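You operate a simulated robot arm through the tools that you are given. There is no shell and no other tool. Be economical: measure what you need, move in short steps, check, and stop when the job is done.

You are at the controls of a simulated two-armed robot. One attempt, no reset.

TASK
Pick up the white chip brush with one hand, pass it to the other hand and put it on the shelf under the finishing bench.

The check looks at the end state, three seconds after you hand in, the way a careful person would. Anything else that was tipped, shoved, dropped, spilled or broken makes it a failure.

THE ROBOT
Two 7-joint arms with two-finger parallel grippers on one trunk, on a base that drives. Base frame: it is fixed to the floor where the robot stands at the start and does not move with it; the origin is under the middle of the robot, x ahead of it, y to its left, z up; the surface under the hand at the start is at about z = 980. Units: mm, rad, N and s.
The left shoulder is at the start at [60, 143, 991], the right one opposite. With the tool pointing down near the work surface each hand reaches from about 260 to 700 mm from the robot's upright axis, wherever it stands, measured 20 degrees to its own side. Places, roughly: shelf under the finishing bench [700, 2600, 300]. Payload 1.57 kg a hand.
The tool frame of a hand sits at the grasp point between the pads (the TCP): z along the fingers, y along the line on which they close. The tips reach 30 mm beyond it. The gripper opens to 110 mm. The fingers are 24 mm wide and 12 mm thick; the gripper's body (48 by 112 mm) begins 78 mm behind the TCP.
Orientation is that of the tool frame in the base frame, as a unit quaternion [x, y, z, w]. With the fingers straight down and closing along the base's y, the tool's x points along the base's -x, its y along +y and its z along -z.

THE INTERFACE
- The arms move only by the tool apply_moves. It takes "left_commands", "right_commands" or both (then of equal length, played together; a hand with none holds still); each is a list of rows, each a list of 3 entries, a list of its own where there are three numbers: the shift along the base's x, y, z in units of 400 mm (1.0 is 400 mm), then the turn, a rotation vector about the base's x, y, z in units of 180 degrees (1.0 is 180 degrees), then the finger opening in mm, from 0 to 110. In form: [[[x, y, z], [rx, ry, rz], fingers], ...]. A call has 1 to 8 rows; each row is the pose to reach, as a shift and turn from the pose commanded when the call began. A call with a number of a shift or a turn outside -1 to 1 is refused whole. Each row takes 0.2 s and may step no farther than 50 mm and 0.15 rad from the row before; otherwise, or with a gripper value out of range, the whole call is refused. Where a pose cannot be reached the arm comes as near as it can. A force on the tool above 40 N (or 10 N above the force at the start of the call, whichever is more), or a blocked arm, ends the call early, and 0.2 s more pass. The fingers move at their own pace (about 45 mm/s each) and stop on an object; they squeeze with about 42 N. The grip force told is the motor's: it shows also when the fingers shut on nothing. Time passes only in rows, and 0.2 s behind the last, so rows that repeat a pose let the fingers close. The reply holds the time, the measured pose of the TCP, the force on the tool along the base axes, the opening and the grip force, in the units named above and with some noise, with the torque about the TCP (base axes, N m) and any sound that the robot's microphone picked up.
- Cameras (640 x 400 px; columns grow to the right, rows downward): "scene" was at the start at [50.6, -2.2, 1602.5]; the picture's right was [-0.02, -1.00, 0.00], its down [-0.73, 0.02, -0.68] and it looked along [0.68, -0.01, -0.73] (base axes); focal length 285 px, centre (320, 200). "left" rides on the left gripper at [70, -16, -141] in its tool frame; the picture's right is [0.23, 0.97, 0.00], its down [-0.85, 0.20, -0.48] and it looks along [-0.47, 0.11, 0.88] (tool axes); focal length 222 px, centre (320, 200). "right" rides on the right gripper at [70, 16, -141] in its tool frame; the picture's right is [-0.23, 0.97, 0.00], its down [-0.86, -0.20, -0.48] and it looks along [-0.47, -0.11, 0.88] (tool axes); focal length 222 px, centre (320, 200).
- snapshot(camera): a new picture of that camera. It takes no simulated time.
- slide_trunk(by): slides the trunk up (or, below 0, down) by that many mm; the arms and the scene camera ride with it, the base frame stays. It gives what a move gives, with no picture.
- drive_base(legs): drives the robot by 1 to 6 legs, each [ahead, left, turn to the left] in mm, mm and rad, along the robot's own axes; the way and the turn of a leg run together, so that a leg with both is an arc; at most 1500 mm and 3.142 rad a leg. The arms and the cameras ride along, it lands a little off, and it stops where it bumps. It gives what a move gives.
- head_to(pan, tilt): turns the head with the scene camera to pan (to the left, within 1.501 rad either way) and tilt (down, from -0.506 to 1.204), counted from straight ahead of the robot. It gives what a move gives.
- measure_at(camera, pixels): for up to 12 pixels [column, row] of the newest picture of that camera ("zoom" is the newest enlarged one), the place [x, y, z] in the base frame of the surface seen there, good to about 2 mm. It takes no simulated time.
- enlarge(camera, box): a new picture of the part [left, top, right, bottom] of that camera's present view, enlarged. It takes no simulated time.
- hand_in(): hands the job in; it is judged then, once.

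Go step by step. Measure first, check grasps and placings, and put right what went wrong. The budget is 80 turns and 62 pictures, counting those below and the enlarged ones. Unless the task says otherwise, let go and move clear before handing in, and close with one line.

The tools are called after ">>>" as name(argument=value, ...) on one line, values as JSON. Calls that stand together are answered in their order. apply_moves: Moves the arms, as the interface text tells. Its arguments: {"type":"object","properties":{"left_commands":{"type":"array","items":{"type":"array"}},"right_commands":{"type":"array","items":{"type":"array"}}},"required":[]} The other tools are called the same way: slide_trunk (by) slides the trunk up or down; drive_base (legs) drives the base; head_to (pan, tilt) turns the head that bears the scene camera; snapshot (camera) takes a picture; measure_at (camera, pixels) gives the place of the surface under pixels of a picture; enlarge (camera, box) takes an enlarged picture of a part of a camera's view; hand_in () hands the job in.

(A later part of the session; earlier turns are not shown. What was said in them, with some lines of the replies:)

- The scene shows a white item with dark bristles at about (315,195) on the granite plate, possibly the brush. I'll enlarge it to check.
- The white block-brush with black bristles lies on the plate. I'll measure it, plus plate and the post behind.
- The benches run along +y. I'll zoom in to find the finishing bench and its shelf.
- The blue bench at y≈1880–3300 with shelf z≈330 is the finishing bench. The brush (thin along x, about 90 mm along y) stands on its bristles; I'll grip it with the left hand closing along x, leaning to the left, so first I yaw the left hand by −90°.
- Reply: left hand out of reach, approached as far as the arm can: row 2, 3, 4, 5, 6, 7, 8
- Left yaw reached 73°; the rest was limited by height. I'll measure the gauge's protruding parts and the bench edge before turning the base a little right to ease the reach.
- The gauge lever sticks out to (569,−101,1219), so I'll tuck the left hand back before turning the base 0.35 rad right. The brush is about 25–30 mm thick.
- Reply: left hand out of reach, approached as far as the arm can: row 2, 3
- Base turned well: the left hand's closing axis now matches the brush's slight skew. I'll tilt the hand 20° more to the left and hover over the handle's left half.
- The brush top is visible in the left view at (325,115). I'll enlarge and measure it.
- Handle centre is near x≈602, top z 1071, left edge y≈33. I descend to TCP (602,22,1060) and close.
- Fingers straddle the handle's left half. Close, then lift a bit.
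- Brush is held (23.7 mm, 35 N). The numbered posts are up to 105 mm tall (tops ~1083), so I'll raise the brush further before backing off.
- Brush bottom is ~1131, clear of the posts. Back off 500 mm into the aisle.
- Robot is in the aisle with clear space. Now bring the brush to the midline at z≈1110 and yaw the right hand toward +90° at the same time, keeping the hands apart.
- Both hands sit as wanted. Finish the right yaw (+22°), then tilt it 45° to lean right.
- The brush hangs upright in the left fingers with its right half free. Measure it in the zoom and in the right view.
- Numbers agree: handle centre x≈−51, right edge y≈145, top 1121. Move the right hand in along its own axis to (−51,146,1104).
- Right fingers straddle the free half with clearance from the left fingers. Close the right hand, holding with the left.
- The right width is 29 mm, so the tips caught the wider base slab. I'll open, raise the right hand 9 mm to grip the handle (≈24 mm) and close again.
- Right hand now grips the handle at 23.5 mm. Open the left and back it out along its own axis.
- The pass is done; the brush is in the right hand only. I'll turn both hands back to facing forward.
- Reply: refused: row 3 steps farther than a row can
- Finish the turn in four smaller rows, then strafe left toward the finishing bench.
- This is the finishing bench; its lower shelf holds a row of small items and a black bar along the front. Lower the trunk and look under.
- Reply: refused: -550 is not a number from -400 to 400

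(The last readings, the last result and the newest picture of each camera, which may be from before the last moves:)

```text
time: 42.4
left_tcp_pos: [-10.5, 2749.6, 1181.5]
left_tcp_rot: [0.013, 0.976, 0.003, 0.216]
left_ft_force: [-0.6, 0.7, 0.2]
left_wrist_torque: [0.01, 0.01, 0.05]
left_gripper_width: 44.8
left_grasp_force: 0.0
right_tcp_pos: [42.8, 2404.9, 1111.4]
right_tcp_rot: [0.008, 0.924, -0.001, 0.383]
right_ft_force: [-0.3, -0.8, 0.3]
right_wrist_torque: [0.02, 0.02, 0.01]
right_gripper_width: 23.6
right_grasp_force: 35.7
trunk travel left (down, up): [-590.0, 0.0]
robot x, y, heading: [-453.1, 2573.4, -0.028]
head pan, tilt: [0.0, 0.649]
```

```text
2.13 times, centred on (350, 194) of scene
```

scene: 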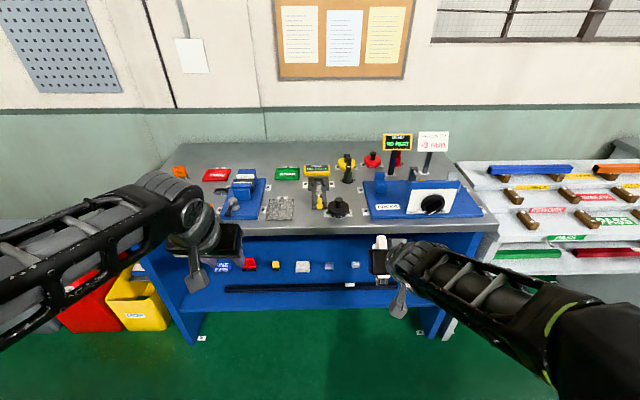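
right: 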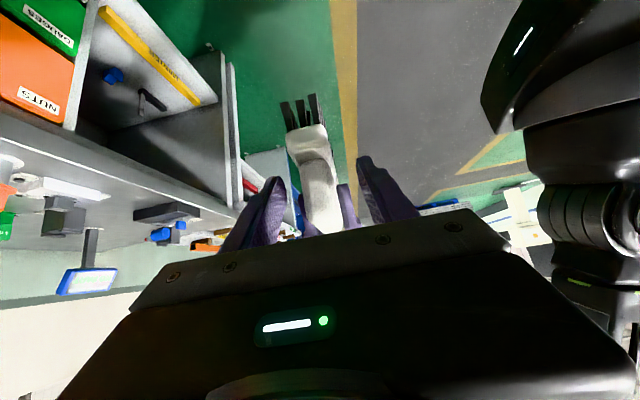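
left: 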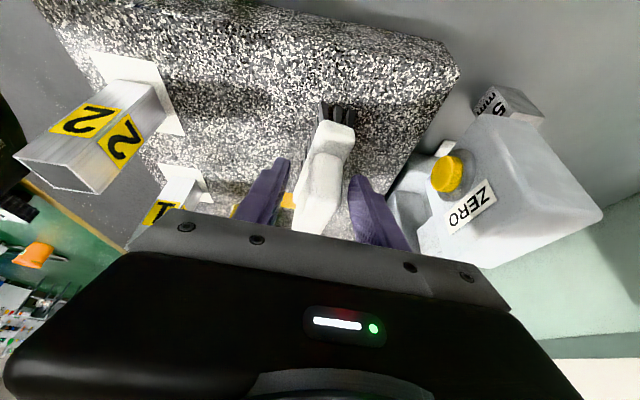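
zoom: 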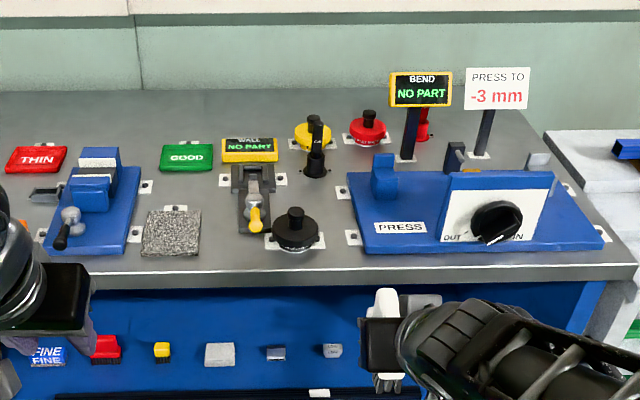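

>>> slide_trunk(by=-400)

>>> snapshot(camera="scene")

```text
time: 46.2
left_tcp_pos: [-8.7, 2749.1, 780.4]
left_tcp_rot: [0.013, 0.976, 0.003, 0.217]
left_ft_force: [0.5, 0.0, -0.1]
left_wrist_torque: [-0.01, -0.01, -0.02]
left_gripper_width: 45.2
left_grasp_force: 0.0
right_tcp_pos: [42.8, 2405.4, 712.1]
right_tcp_rot: [0.008, 0.923, -0.002, 0.384]
right_ft_force: [0.5, -0.9, -0.4]
right_wrist_torque: [0.01, 0.03, 0.03]
right_gripper_width: 23.4
right_grasp_force: 35.8
trunk travel left (down, up): [-190.0, 400.0]
robot x, y, heading: [-453.2, 2567.5, -0.025]
head pan, tilt: [0.0, 0.649]
```

```text
30 pictures are left
```

scene: 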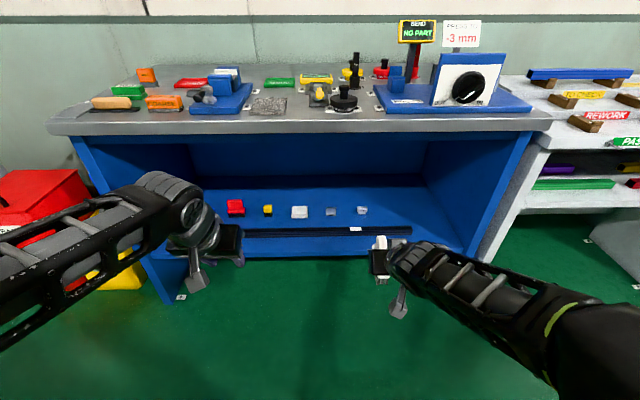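

The free area is on the right of the shelf, around (445,215). Measure it, plus the bar end, side panel, shelf front and bench underside.

>>> measure_at(camera="scene", pixels=[[435, 215], [455, 225], [420, 200], [440, 240], [450, 250], [411, 231], [363, 213], [480, 215], [487, 230], [320, 134], [320, 145], [400, 190]])

>>> enlarge(camera="scene", box=[320, 120, 560, 270])

```text
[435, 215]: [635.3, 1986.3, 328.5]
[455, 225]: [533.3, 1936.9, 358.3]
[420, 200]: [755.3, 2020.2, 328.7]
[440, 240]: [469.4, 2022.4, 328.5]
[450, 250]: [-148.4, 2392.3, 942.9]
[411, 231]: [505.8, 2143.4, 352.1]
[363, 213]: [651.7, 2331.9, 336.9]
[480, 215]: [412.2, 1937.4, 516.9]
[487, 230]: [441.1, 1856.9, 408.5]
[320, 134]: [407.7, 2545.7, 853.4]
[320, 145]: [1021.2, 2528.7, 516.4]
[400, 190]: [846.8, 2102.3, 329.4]
```

```text
2.67 times, centred on (440, 195) of scene
```

zoom: 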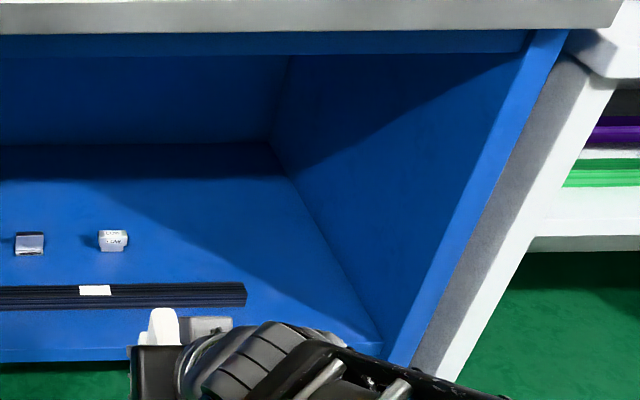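

The shelf is at z≈328; free zone y 1940–2140, x 430–850. I'll lower the trunk fully, tuck the left hand, and strafe right to y≈2208 so the right hand is lined up with y≈2045.

>>> slide_trunk(by=-190)

>>> apply_moves(left_commands=[[[-0.08, 0.02, 0], [0, 0, 0], 45], [[-0.16, 0.04, 0], [0, 0, 0], 45], [[-0.24, 0.06, 0], [0, 0, 0], 45]])

>>> drive_base(legs=[[0, -361, 0.025]])

>>> snapshot(camera="scene")

>>> snapshot(camera="right")

```text
time: 48.3
left_tcp_pos: [-9.7, 2749.6, 590.9]
left_tcp_rot: [0.014, 0.976, 0.003, 0.217]
left_ft_force: [-0.8, 0.9, 0.5]
left_wrist_torque: [0.0, 0.02, 0.0]
left_gripper_width: 44.9
left_grasp_force: 0.2
right_tcp_pos: [42.6, 2404.4, 521.9]
right_tcp_rot: [0.008, 0.923, -0.002, 0.384]
right_ft_force: [-0.2, -0.1, -0.2]
right_wrist_torque: [0.01, 0.03, 0.03]
right_gripper_width: 23.5
right_grasp_force: 35.4
trunk travel left (down, up): [0.0, 590.0]
robot x, y, heading: [-456.1, 2569.6, -0.027]
head pan, tilt: [0.0, 0.649]
```

```text
time: 49.1
left_tcp_pos: [-105.2, 2773.2, 590.2]
left_tcp_rot: [0.014, 0.976, 0.003, 0.216]
left_ft_force: [0.2, -0.3, -0.2]
left_wrist_torque: [0.03, 0.02, -0.01]
left_gripper_width: 45.0
left_grasp_force: 0.1
right_tcp_pos: [41.9, 2404.8, 522.1]
right_tcp_rot: [0.008, 0.924, -0.002, 0.383]
right_ft_force: [-0.1, -0.2, -0.1]
right_wrist_torque: [0.02, 0.04, 0.02]
right_gripper_width: 23.6
right_grasp_force: 35.5
trunk travel left (down, up): [0.0, 590.0]
robot x, y, heading: [-449.8, 2567.0, -0.027]
head pan, tilt: [0.0, 0.649]
```

```text
time: 51.4
left_tcp_pos: [-115.4, 2421.3, 589.3]
left_tcp_rot: [-0.002, 0.976, 0.006, 0.218]
left_ft_force: [0.3, 0.3, 0.7]
left_wrist_torque: [-0.02, 0.02, -0.02]
left_gripper_width: 45.0
left_grasp_force: 0.1
right_tcp_pos: [43.8, 2057.3, 521.2]
right_tcp_rot: [-0.006, 0.923, 0.003, 0.384]
right_ft_force: [-0.3, 0.3, -0.2]
right_wrist_torque: [0.02, 0.02, 0.0]
right_gripper_width: 23.5
right_grasp_force: 35.5
trunk travel left (down, up): [0.0, 590.0]
robot x, y, heading: [-462.4, 2204.2, 0.01]
head pan, tilt: [0.0, 0.649]
```

```text
28 pictures are left
```

scene: 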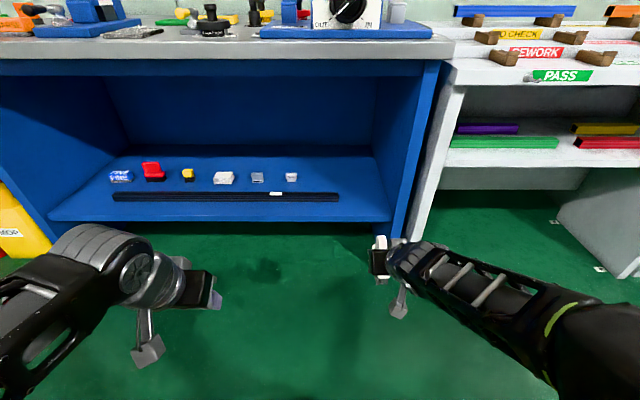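

```text
27 pictures are left
```

right: 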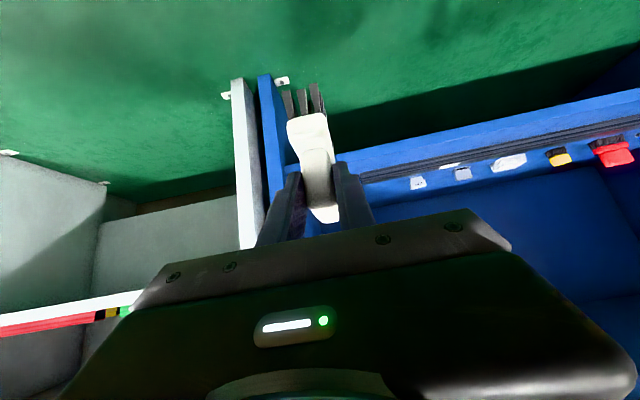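

Lined up at y≈2057 with open shelf ahead. Drive ahead 340 mm.

>>> drive_base(legs=[[340, -8, -0.01]])

>>> snapshot(camera="scene")

>>> snapshot(camera="right")

```text
time: 53.7
left_tcp_pos: [228.1, 2406.8, 590.3]
left_tcp_rot: [0.004, 0.976, 0.005, 0.217]
left_ft_force: [-0.6, 0.0, -0.4]
left_wrist_torque: [0.0, -0.03, -0.02]
left_gripper_width: 44.8
left_grasp_force: 0.1
right_tcp_pos: [382.3, 2040.6, 523.3]
right_tcp_rot: [0.001, 0.923, 0.0, 0.384]
right_ft_force: [0.7, -0.4, 0.0]
right_wrist_torque: [-0.02, 0.0, 0.0]
right_gripper_width: 23.7
right_grasp_force: 35.5
trunk travel left (down, up): [0.0, 590.0]
robot x, y, heading: [-115.8, 2195.4, -0.002]
head pan, tilt: [0.0, 0.649]
```

```text
26 pictures are left
```

scene: 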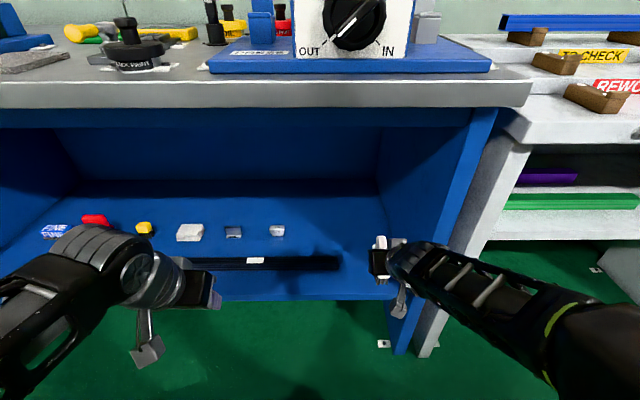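

```text
25 pictures are left
```

right: 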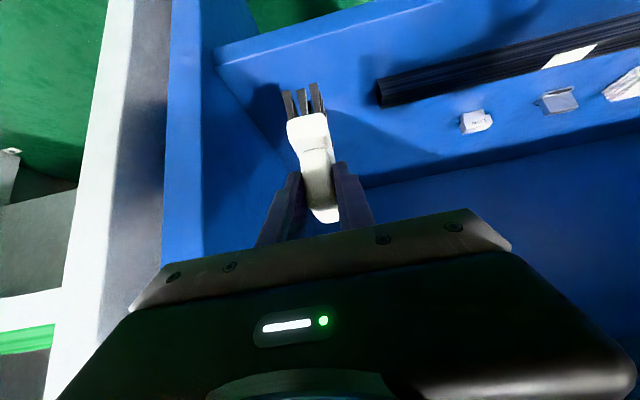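

The hand is over the shelf mouth. Check the forearm's position relative to the side panel's front edge (x≈410, y 1857–1937) before extending.

>>> measure_at(camera="scene", pixels=[[400, 255], [430, 262], [460, 275], [490, 285], [540, 300], [378, 262], [382, 278], [420, 330], [470, 150], [402, 305], [350, 100], [350, 285]])

>>> enlarge(camera="scene", box=[340, 200, 600, 362])

```text
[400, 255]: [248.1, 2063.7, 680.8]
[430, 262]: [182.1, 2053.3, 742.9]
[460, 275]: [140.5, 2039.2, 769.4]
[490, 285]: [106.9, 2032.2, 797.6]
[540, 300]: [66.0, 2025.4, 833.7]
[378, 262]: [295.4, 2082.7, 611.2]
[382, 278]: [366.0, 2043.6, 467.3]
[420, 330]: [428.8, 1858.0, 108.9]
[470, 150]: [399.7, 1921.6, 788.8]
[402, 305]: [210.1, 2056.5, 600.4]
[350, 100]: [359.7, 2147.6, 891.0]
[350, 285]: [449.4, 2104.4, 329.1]
```

```text
2.46 times, centred on (470, 281) of scene
```

zoom: 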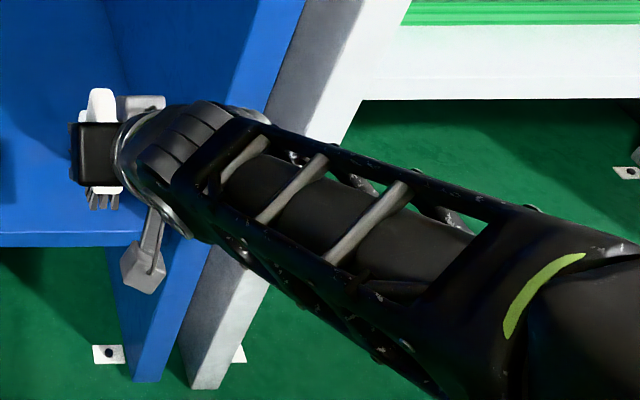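

The forearm runs straight along x and clears the panel. Extend forward to x≈495 and come down to z≈432, then check.

>>> apply_moves(right_commands=[[[0.09, 0.0, -0.04], [0, 0, 0], 0], [[0.19, 0.005, -0.07], [0, 0, 0], 0], [[0.2825, 0.01, -0.11], [0, 0, 0], 0], [[0.2825, 0.01, -0.19], [0, 0, 0], 0], [[0.2825, 0.01, -0.2275], [0, 0, 0], 0]])

>>> snapshot(camera="scene")

>>> snapshot(camera="right")

```text
time: 54.9
left_tcp_pos: [228.5, 2407.3, 590.7]
left_tcp_rot: [0.004, 0.976, 0.005, 0.218]
left_ft_force: [0.4, 0.4, 0.4]
left_wrist_torque: [-0.01, -0.01, 0.02]
left_gripper_width: 45.0
left_grasp_force: 0.0
right_tcp_pos: [495.4, 2045.0, 431.6]
right_tcp_rot: [0.001, 0.923, 0.001, 0.384]
right_ft_force: [0.6, 0.6, 0.2]
right_wrist_torque: [0.01, 0.02, -0.02]
right_gripper_width: 23.5
right_grasp_force: 35.5
trunk travel left (down, up): [0.0, 590.0]
robot x, y, heading: [-114.1, 2197.9, -0.007]
head pan, tilt: [0.0, 0.649]
```

```text
23 pictures are left
```

scene: 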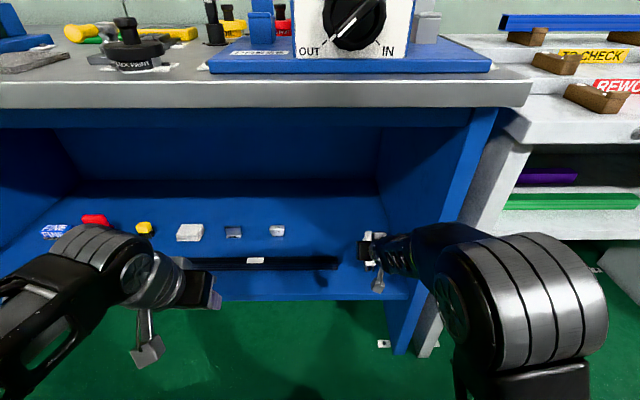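

```text
22 pictures are left
```

right: 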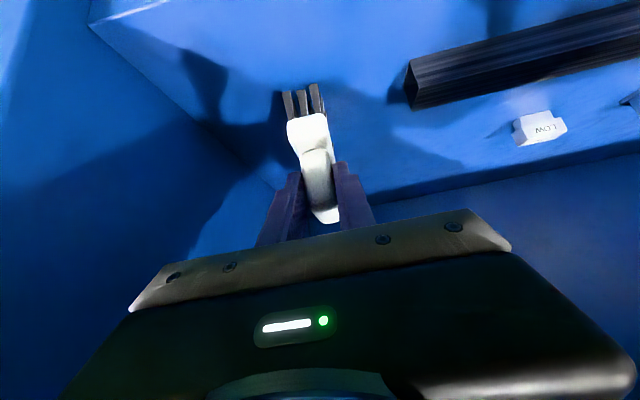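

All clear around. Lower 17 mm gently and read the force.

>>> apply_moves(right_commands=[[[0, 0, -0.02], [0, 0, 0], 0], [[0, 0, -0.035], [0, 0, 0], 0], [[0, 0, -0.0425], [0, 0, 0], 0]])

>>> enlarge(camera="right", box=[200, 50, 440, 240])

```text
time: 55.7
left_tcp_pos: [229.7, 2407.0, 591.6]
left_tcp_rot: [0.005, 0.976, 0.005, 0.217]
left_ft_force: [0.0, 0.9, 0.8]
left_wrist_torque: [0.0, -0.02, 0.03]
left_gripper_width: 44.8
left_grasp_force: 0.0
right_tcp_pos: [494.6, 2046.4, 414.3]
right_tcp_rot: [0.001, 0.924, 0.001, 0.383]
right_ft_force: [-0.4, 0.0, -0.2]
right_wrist_torque: [0.0, 0.07, -0.01]
right_gripper_width: 23.4
right_grasp_force: 35.9
trunk travel left (down, up): [0.0, 590.0]
robot x, y, heading: [-119.1, 2198.9, -0.007]
head pan, tilt: [0.0, 0.649]
```

```text
2.11 times, centred on (320, 145) of right
```

zoom: 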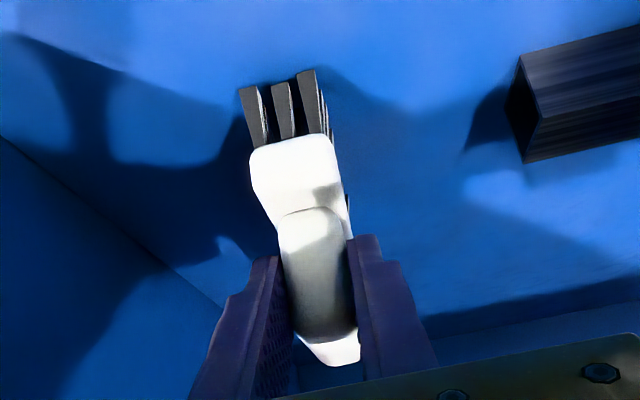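

>>> measure_at(camera="zoom", pixels=[[250, 98], [281, 92], [306, 82], [262, 170], [320, 150], [230, 80], [335, 60]])

>>> apply_moves(right_commands=[[[0, 0, -0.005], [0, 0, 0], 0], [[0, 0, -0.005], [0, 0, 0], 0]])

```text
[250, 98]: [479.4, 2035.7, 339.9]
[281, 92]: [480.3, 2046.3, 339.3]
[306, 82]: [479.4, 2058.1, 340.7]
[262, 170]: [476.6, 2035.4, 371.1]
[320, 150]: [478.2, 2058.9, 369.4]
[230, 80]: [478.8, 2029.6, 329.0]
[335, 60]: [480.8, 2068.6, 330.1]
```

```text
time: 56.3
left_tcp_pos: [229.8, 2406.7, 591.7]
left_tcp_rot: [0.005, 0.976, 0.004, 0.217]
left_ft_force: [-0.4, 0.1, 0.0]
left_wrist_torque: [0.01, 0.01, 0.01]
left_gripper_width: 44.9
left_grasp_force: 0.0
right_tcp_pos: [494.2, 2046.7, 412.2]
right_tcp_rot: [0.001, 0.924, 0.001, 0.383]
right_ft_force: [-0.2, -0.5, -1.0]
right_wrist_torque: [0.03, 0.05, 0.01]
right_gripper_width: 23.8
right_grasp_force: 35.7
trunk travel left (down, up): [0.0, 590.0]
robot x, y, heading: [-114.7, 2201.4, -0.008]
head pan, tilt: [0.0, 0.649]
```

Bristle tips are a few mm above the shelf and no contact yet. Continue in 2 mm steps.

>>> apply_moves(right_commands=[[[0, 0, -0.005], [0, 0, 0], 0], [[0, 0, -0.005], [0, 0, 0], 0]])

>>> apply_moves(right_commands=[[[0, 0, -0.004], [0, 0, 0], 0], [[0, 0, -0.004], [0, 0, 0], 0]])

```text
time: 56.9
left_tcp_pos: [229.2, 2407.2, 591.3]
left_tcp_rot: [0.005, 0.976, 0.004, 0.217]
left_ft_force: [-0.7, 0.0, 0.0]
left_wrist_torque: [0.01, -0.03, 0.01]
left_gripper_width: 45.2
left_grasp_force: 0.1
right_tcp_pos: [495.4, 2046.3, 410.9]
right_tcp_rot: [0.001, 0.924, 0.001, 0.382]
right_ft_force: [-0.3, 0.6, 0.9]
right_wrist_torque: [0.01, 0.03, 0.02]
right_gripper_width: 23.6
right_grasp_force: 35.1
trunk travel left (down, up): [0.0, 590.0]
robot x, y, heading: [-115.5, 2200.7, -0.008]
head pan, tilt: [0.0, 0.649]
```

```text
time: 57.5
left_tcp_pos: [228.4, 2407.3, 590.6]
left_tcp_rot: [0.005, 0.976, 0.004, 0.217]
left_ft_force: [0.8, 0.1, -0.9]
left_wrist_torque: [0.03, 0.02, 0.02]
left_gripper_width: 44.7
left_grasp_force: 0.0
right_tcp_pos: [496.9, 2045.9, 409.9]
right_tcp_rot: [0.001, 0.923, 0.001, 0.385]
right_ft_force: [-1.3, 0.1, 6.7]
right_wrist_torque: [-0.07, -0.1, 0.01]
right_gripper_width: 23.3
right_grasp_force: 35.6
trunk travel left (down, up): [0.0, 590.0]
robot x, y, heading: [-112.6, 2196.1, -0.014]
head pan, tilt: [0.0, 0.649]
```

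Contact: 6.7 N upward on the tool at z≈410. Open slowly and look before retreating.

>>> apply_moves(right_commands=[[[0, 0, 0], [0, 0, 0], 35], [[0, 0, 0], [0, 0, 0], 50], [[0, 0, 0], [0, 0, 0], 50]])

>>> enlarge(camera="right", box=[200, 50, 440, 240])

```text
time: 58.3
left_tcp_pos: [229.8, 2406.7, 591.0]
left_tcp_rot: [0.004, 0.976, 0.005, 0.217]
left_ft_force: [-0.2, -0.6, 0.9]
left_wrist_torque: [-0.03, 0.04, -0.02]
left_gripper_width: 44.9
left_grasp_force: 0.0
right_tcp_pos: [495.7, 2045.2, 408.7]
right_tcp_rot: [0.001, 0.923, 0.001, 0.384]
right_ft_force: [-0.1, 0.7, 0.1]
right_wrist_torque: [-0.02, 0.01, 0.02]
right_gripper_width: 50.4
right_grasp_force: 0.1
trunk travel left (down, up): [0.0, 590.0]
robot x, y, heading: [-117.4, 2200.6, -0.012]
head pan, tilt: [0.0, 0.649]
```

```text
2.11 times, centred on (320, 145) of right
```

zoom: 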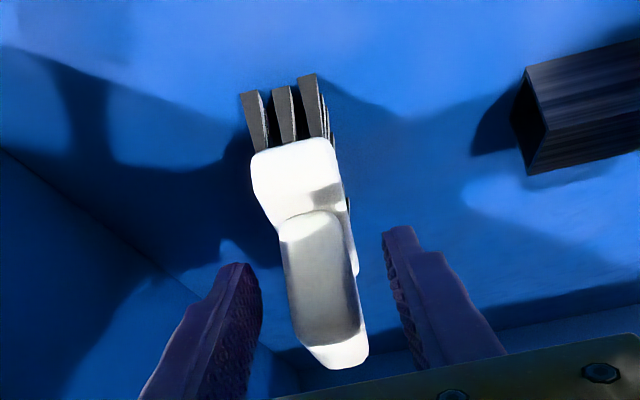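

The brush stands free. Retreat along the tool axis, then pull out of the shelf.

>>> apply_moves(right_commands=[[[-0.05, 0, 0.05], [0, 0, 0], 50], [[-0.11, 0, 0.11], [0, 0, 0], 50], [[-0.18, 0, 0.17], [0, 0, 0], 50], [[-0.26, 0, 0.2], [0, 0, 0], 50], [[-0.34, 0, 0.22], [0, 0, 0], 50]])

>>> drive_base(legs=[[-350, 0, 0]])

>>> snapshot(camera="scene")

>>> enlarge(camera="scene", box=[220, 100, 460, 250])

```text
time: 59.5
left_tcp_pos: [228.6, 2406.2, 591.0]
left_tcp_rot: [0.005, 0.976, 0.005, 0.216]
left_ft_force: [-0.2, 0.0, 0.4]
left_wrist_torque: [0.0, 0.04, -0.02]
left_gripper_width: 45.0
left_grasp_force: 0.1
right_tcp_pos: [362.5, 2044.1, 496.6]
right_tcp_rot: [0.001, 0.924, 0.001, 0.382]
right_ft_force: [-0.5, -0.5, 0.1]
right_wrist_torque: [0.01, 0.01, 0.02]
right_gripper_width: 50.0
right_grasp_force: 0.1
trunk travel left (down, up): [0.0, 590.0]
robot x, y, heading: [-120.8, 2195.0, -0.009]
head pan, tilt: [0.0, 0.649]
```

```text
time: 61.7
left_tcp_pos: [-114.6, 2410.9, 591.1]
left_tcp_rot: [0.005, 0.976, 0.004, 0.219]
left_ft_force: [0.8, 0.7, -0.3]
left_wrist_torque: [0.05, -0.03, -0.02]
left_gripper_width: 44.9
left_grasp_force: 0.0
right_tcp_pos: [20.5, 2047.5, 497.5]
right_tcp_rot: [0.001, 0.923, 0.001, 0.384]
right_ft_force: [-0.2, 0.6, -0.1]
right_wrist_torque: [0.02, -0.01, 0.0]
right_gripper_width: 50.0
right_grasp_force: 0.1
trunk travel left (down, up): [0.0, 590.0]
robot x, y, heading: [-461.7, 2199.8, -0.01]
head pan, tilt: [0.0, 0.649]
```

```text
19 pictures are left
```

scene: 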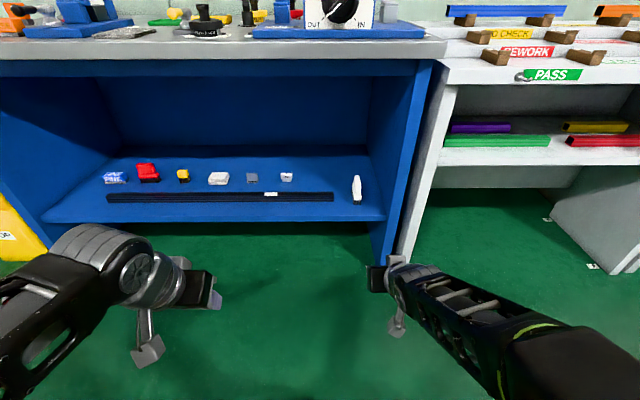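

```text
2.67 times, centred on (340, 175) of scene
```

zoom: 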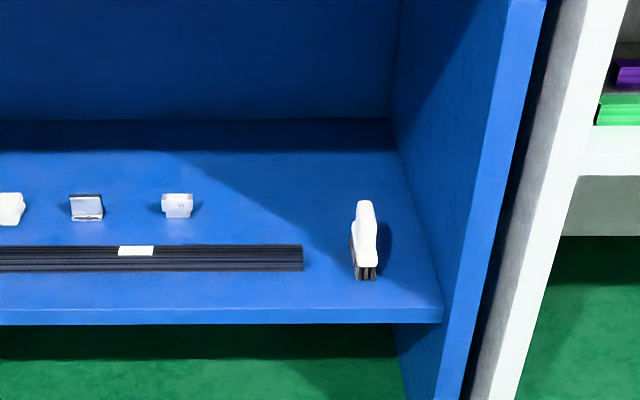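

The brush stands upright on the finishing bench's shelf, at (357,190) in the scene view. Nothing else there has moved and both hands are clear, so I'm handing in.

>>> hand_in()

```text
The job is handed in.
```

The white chip brush was picked up with the left hand, passed to the right hand, and set upright on the shelf under the finishing bench. The job has been handed in.
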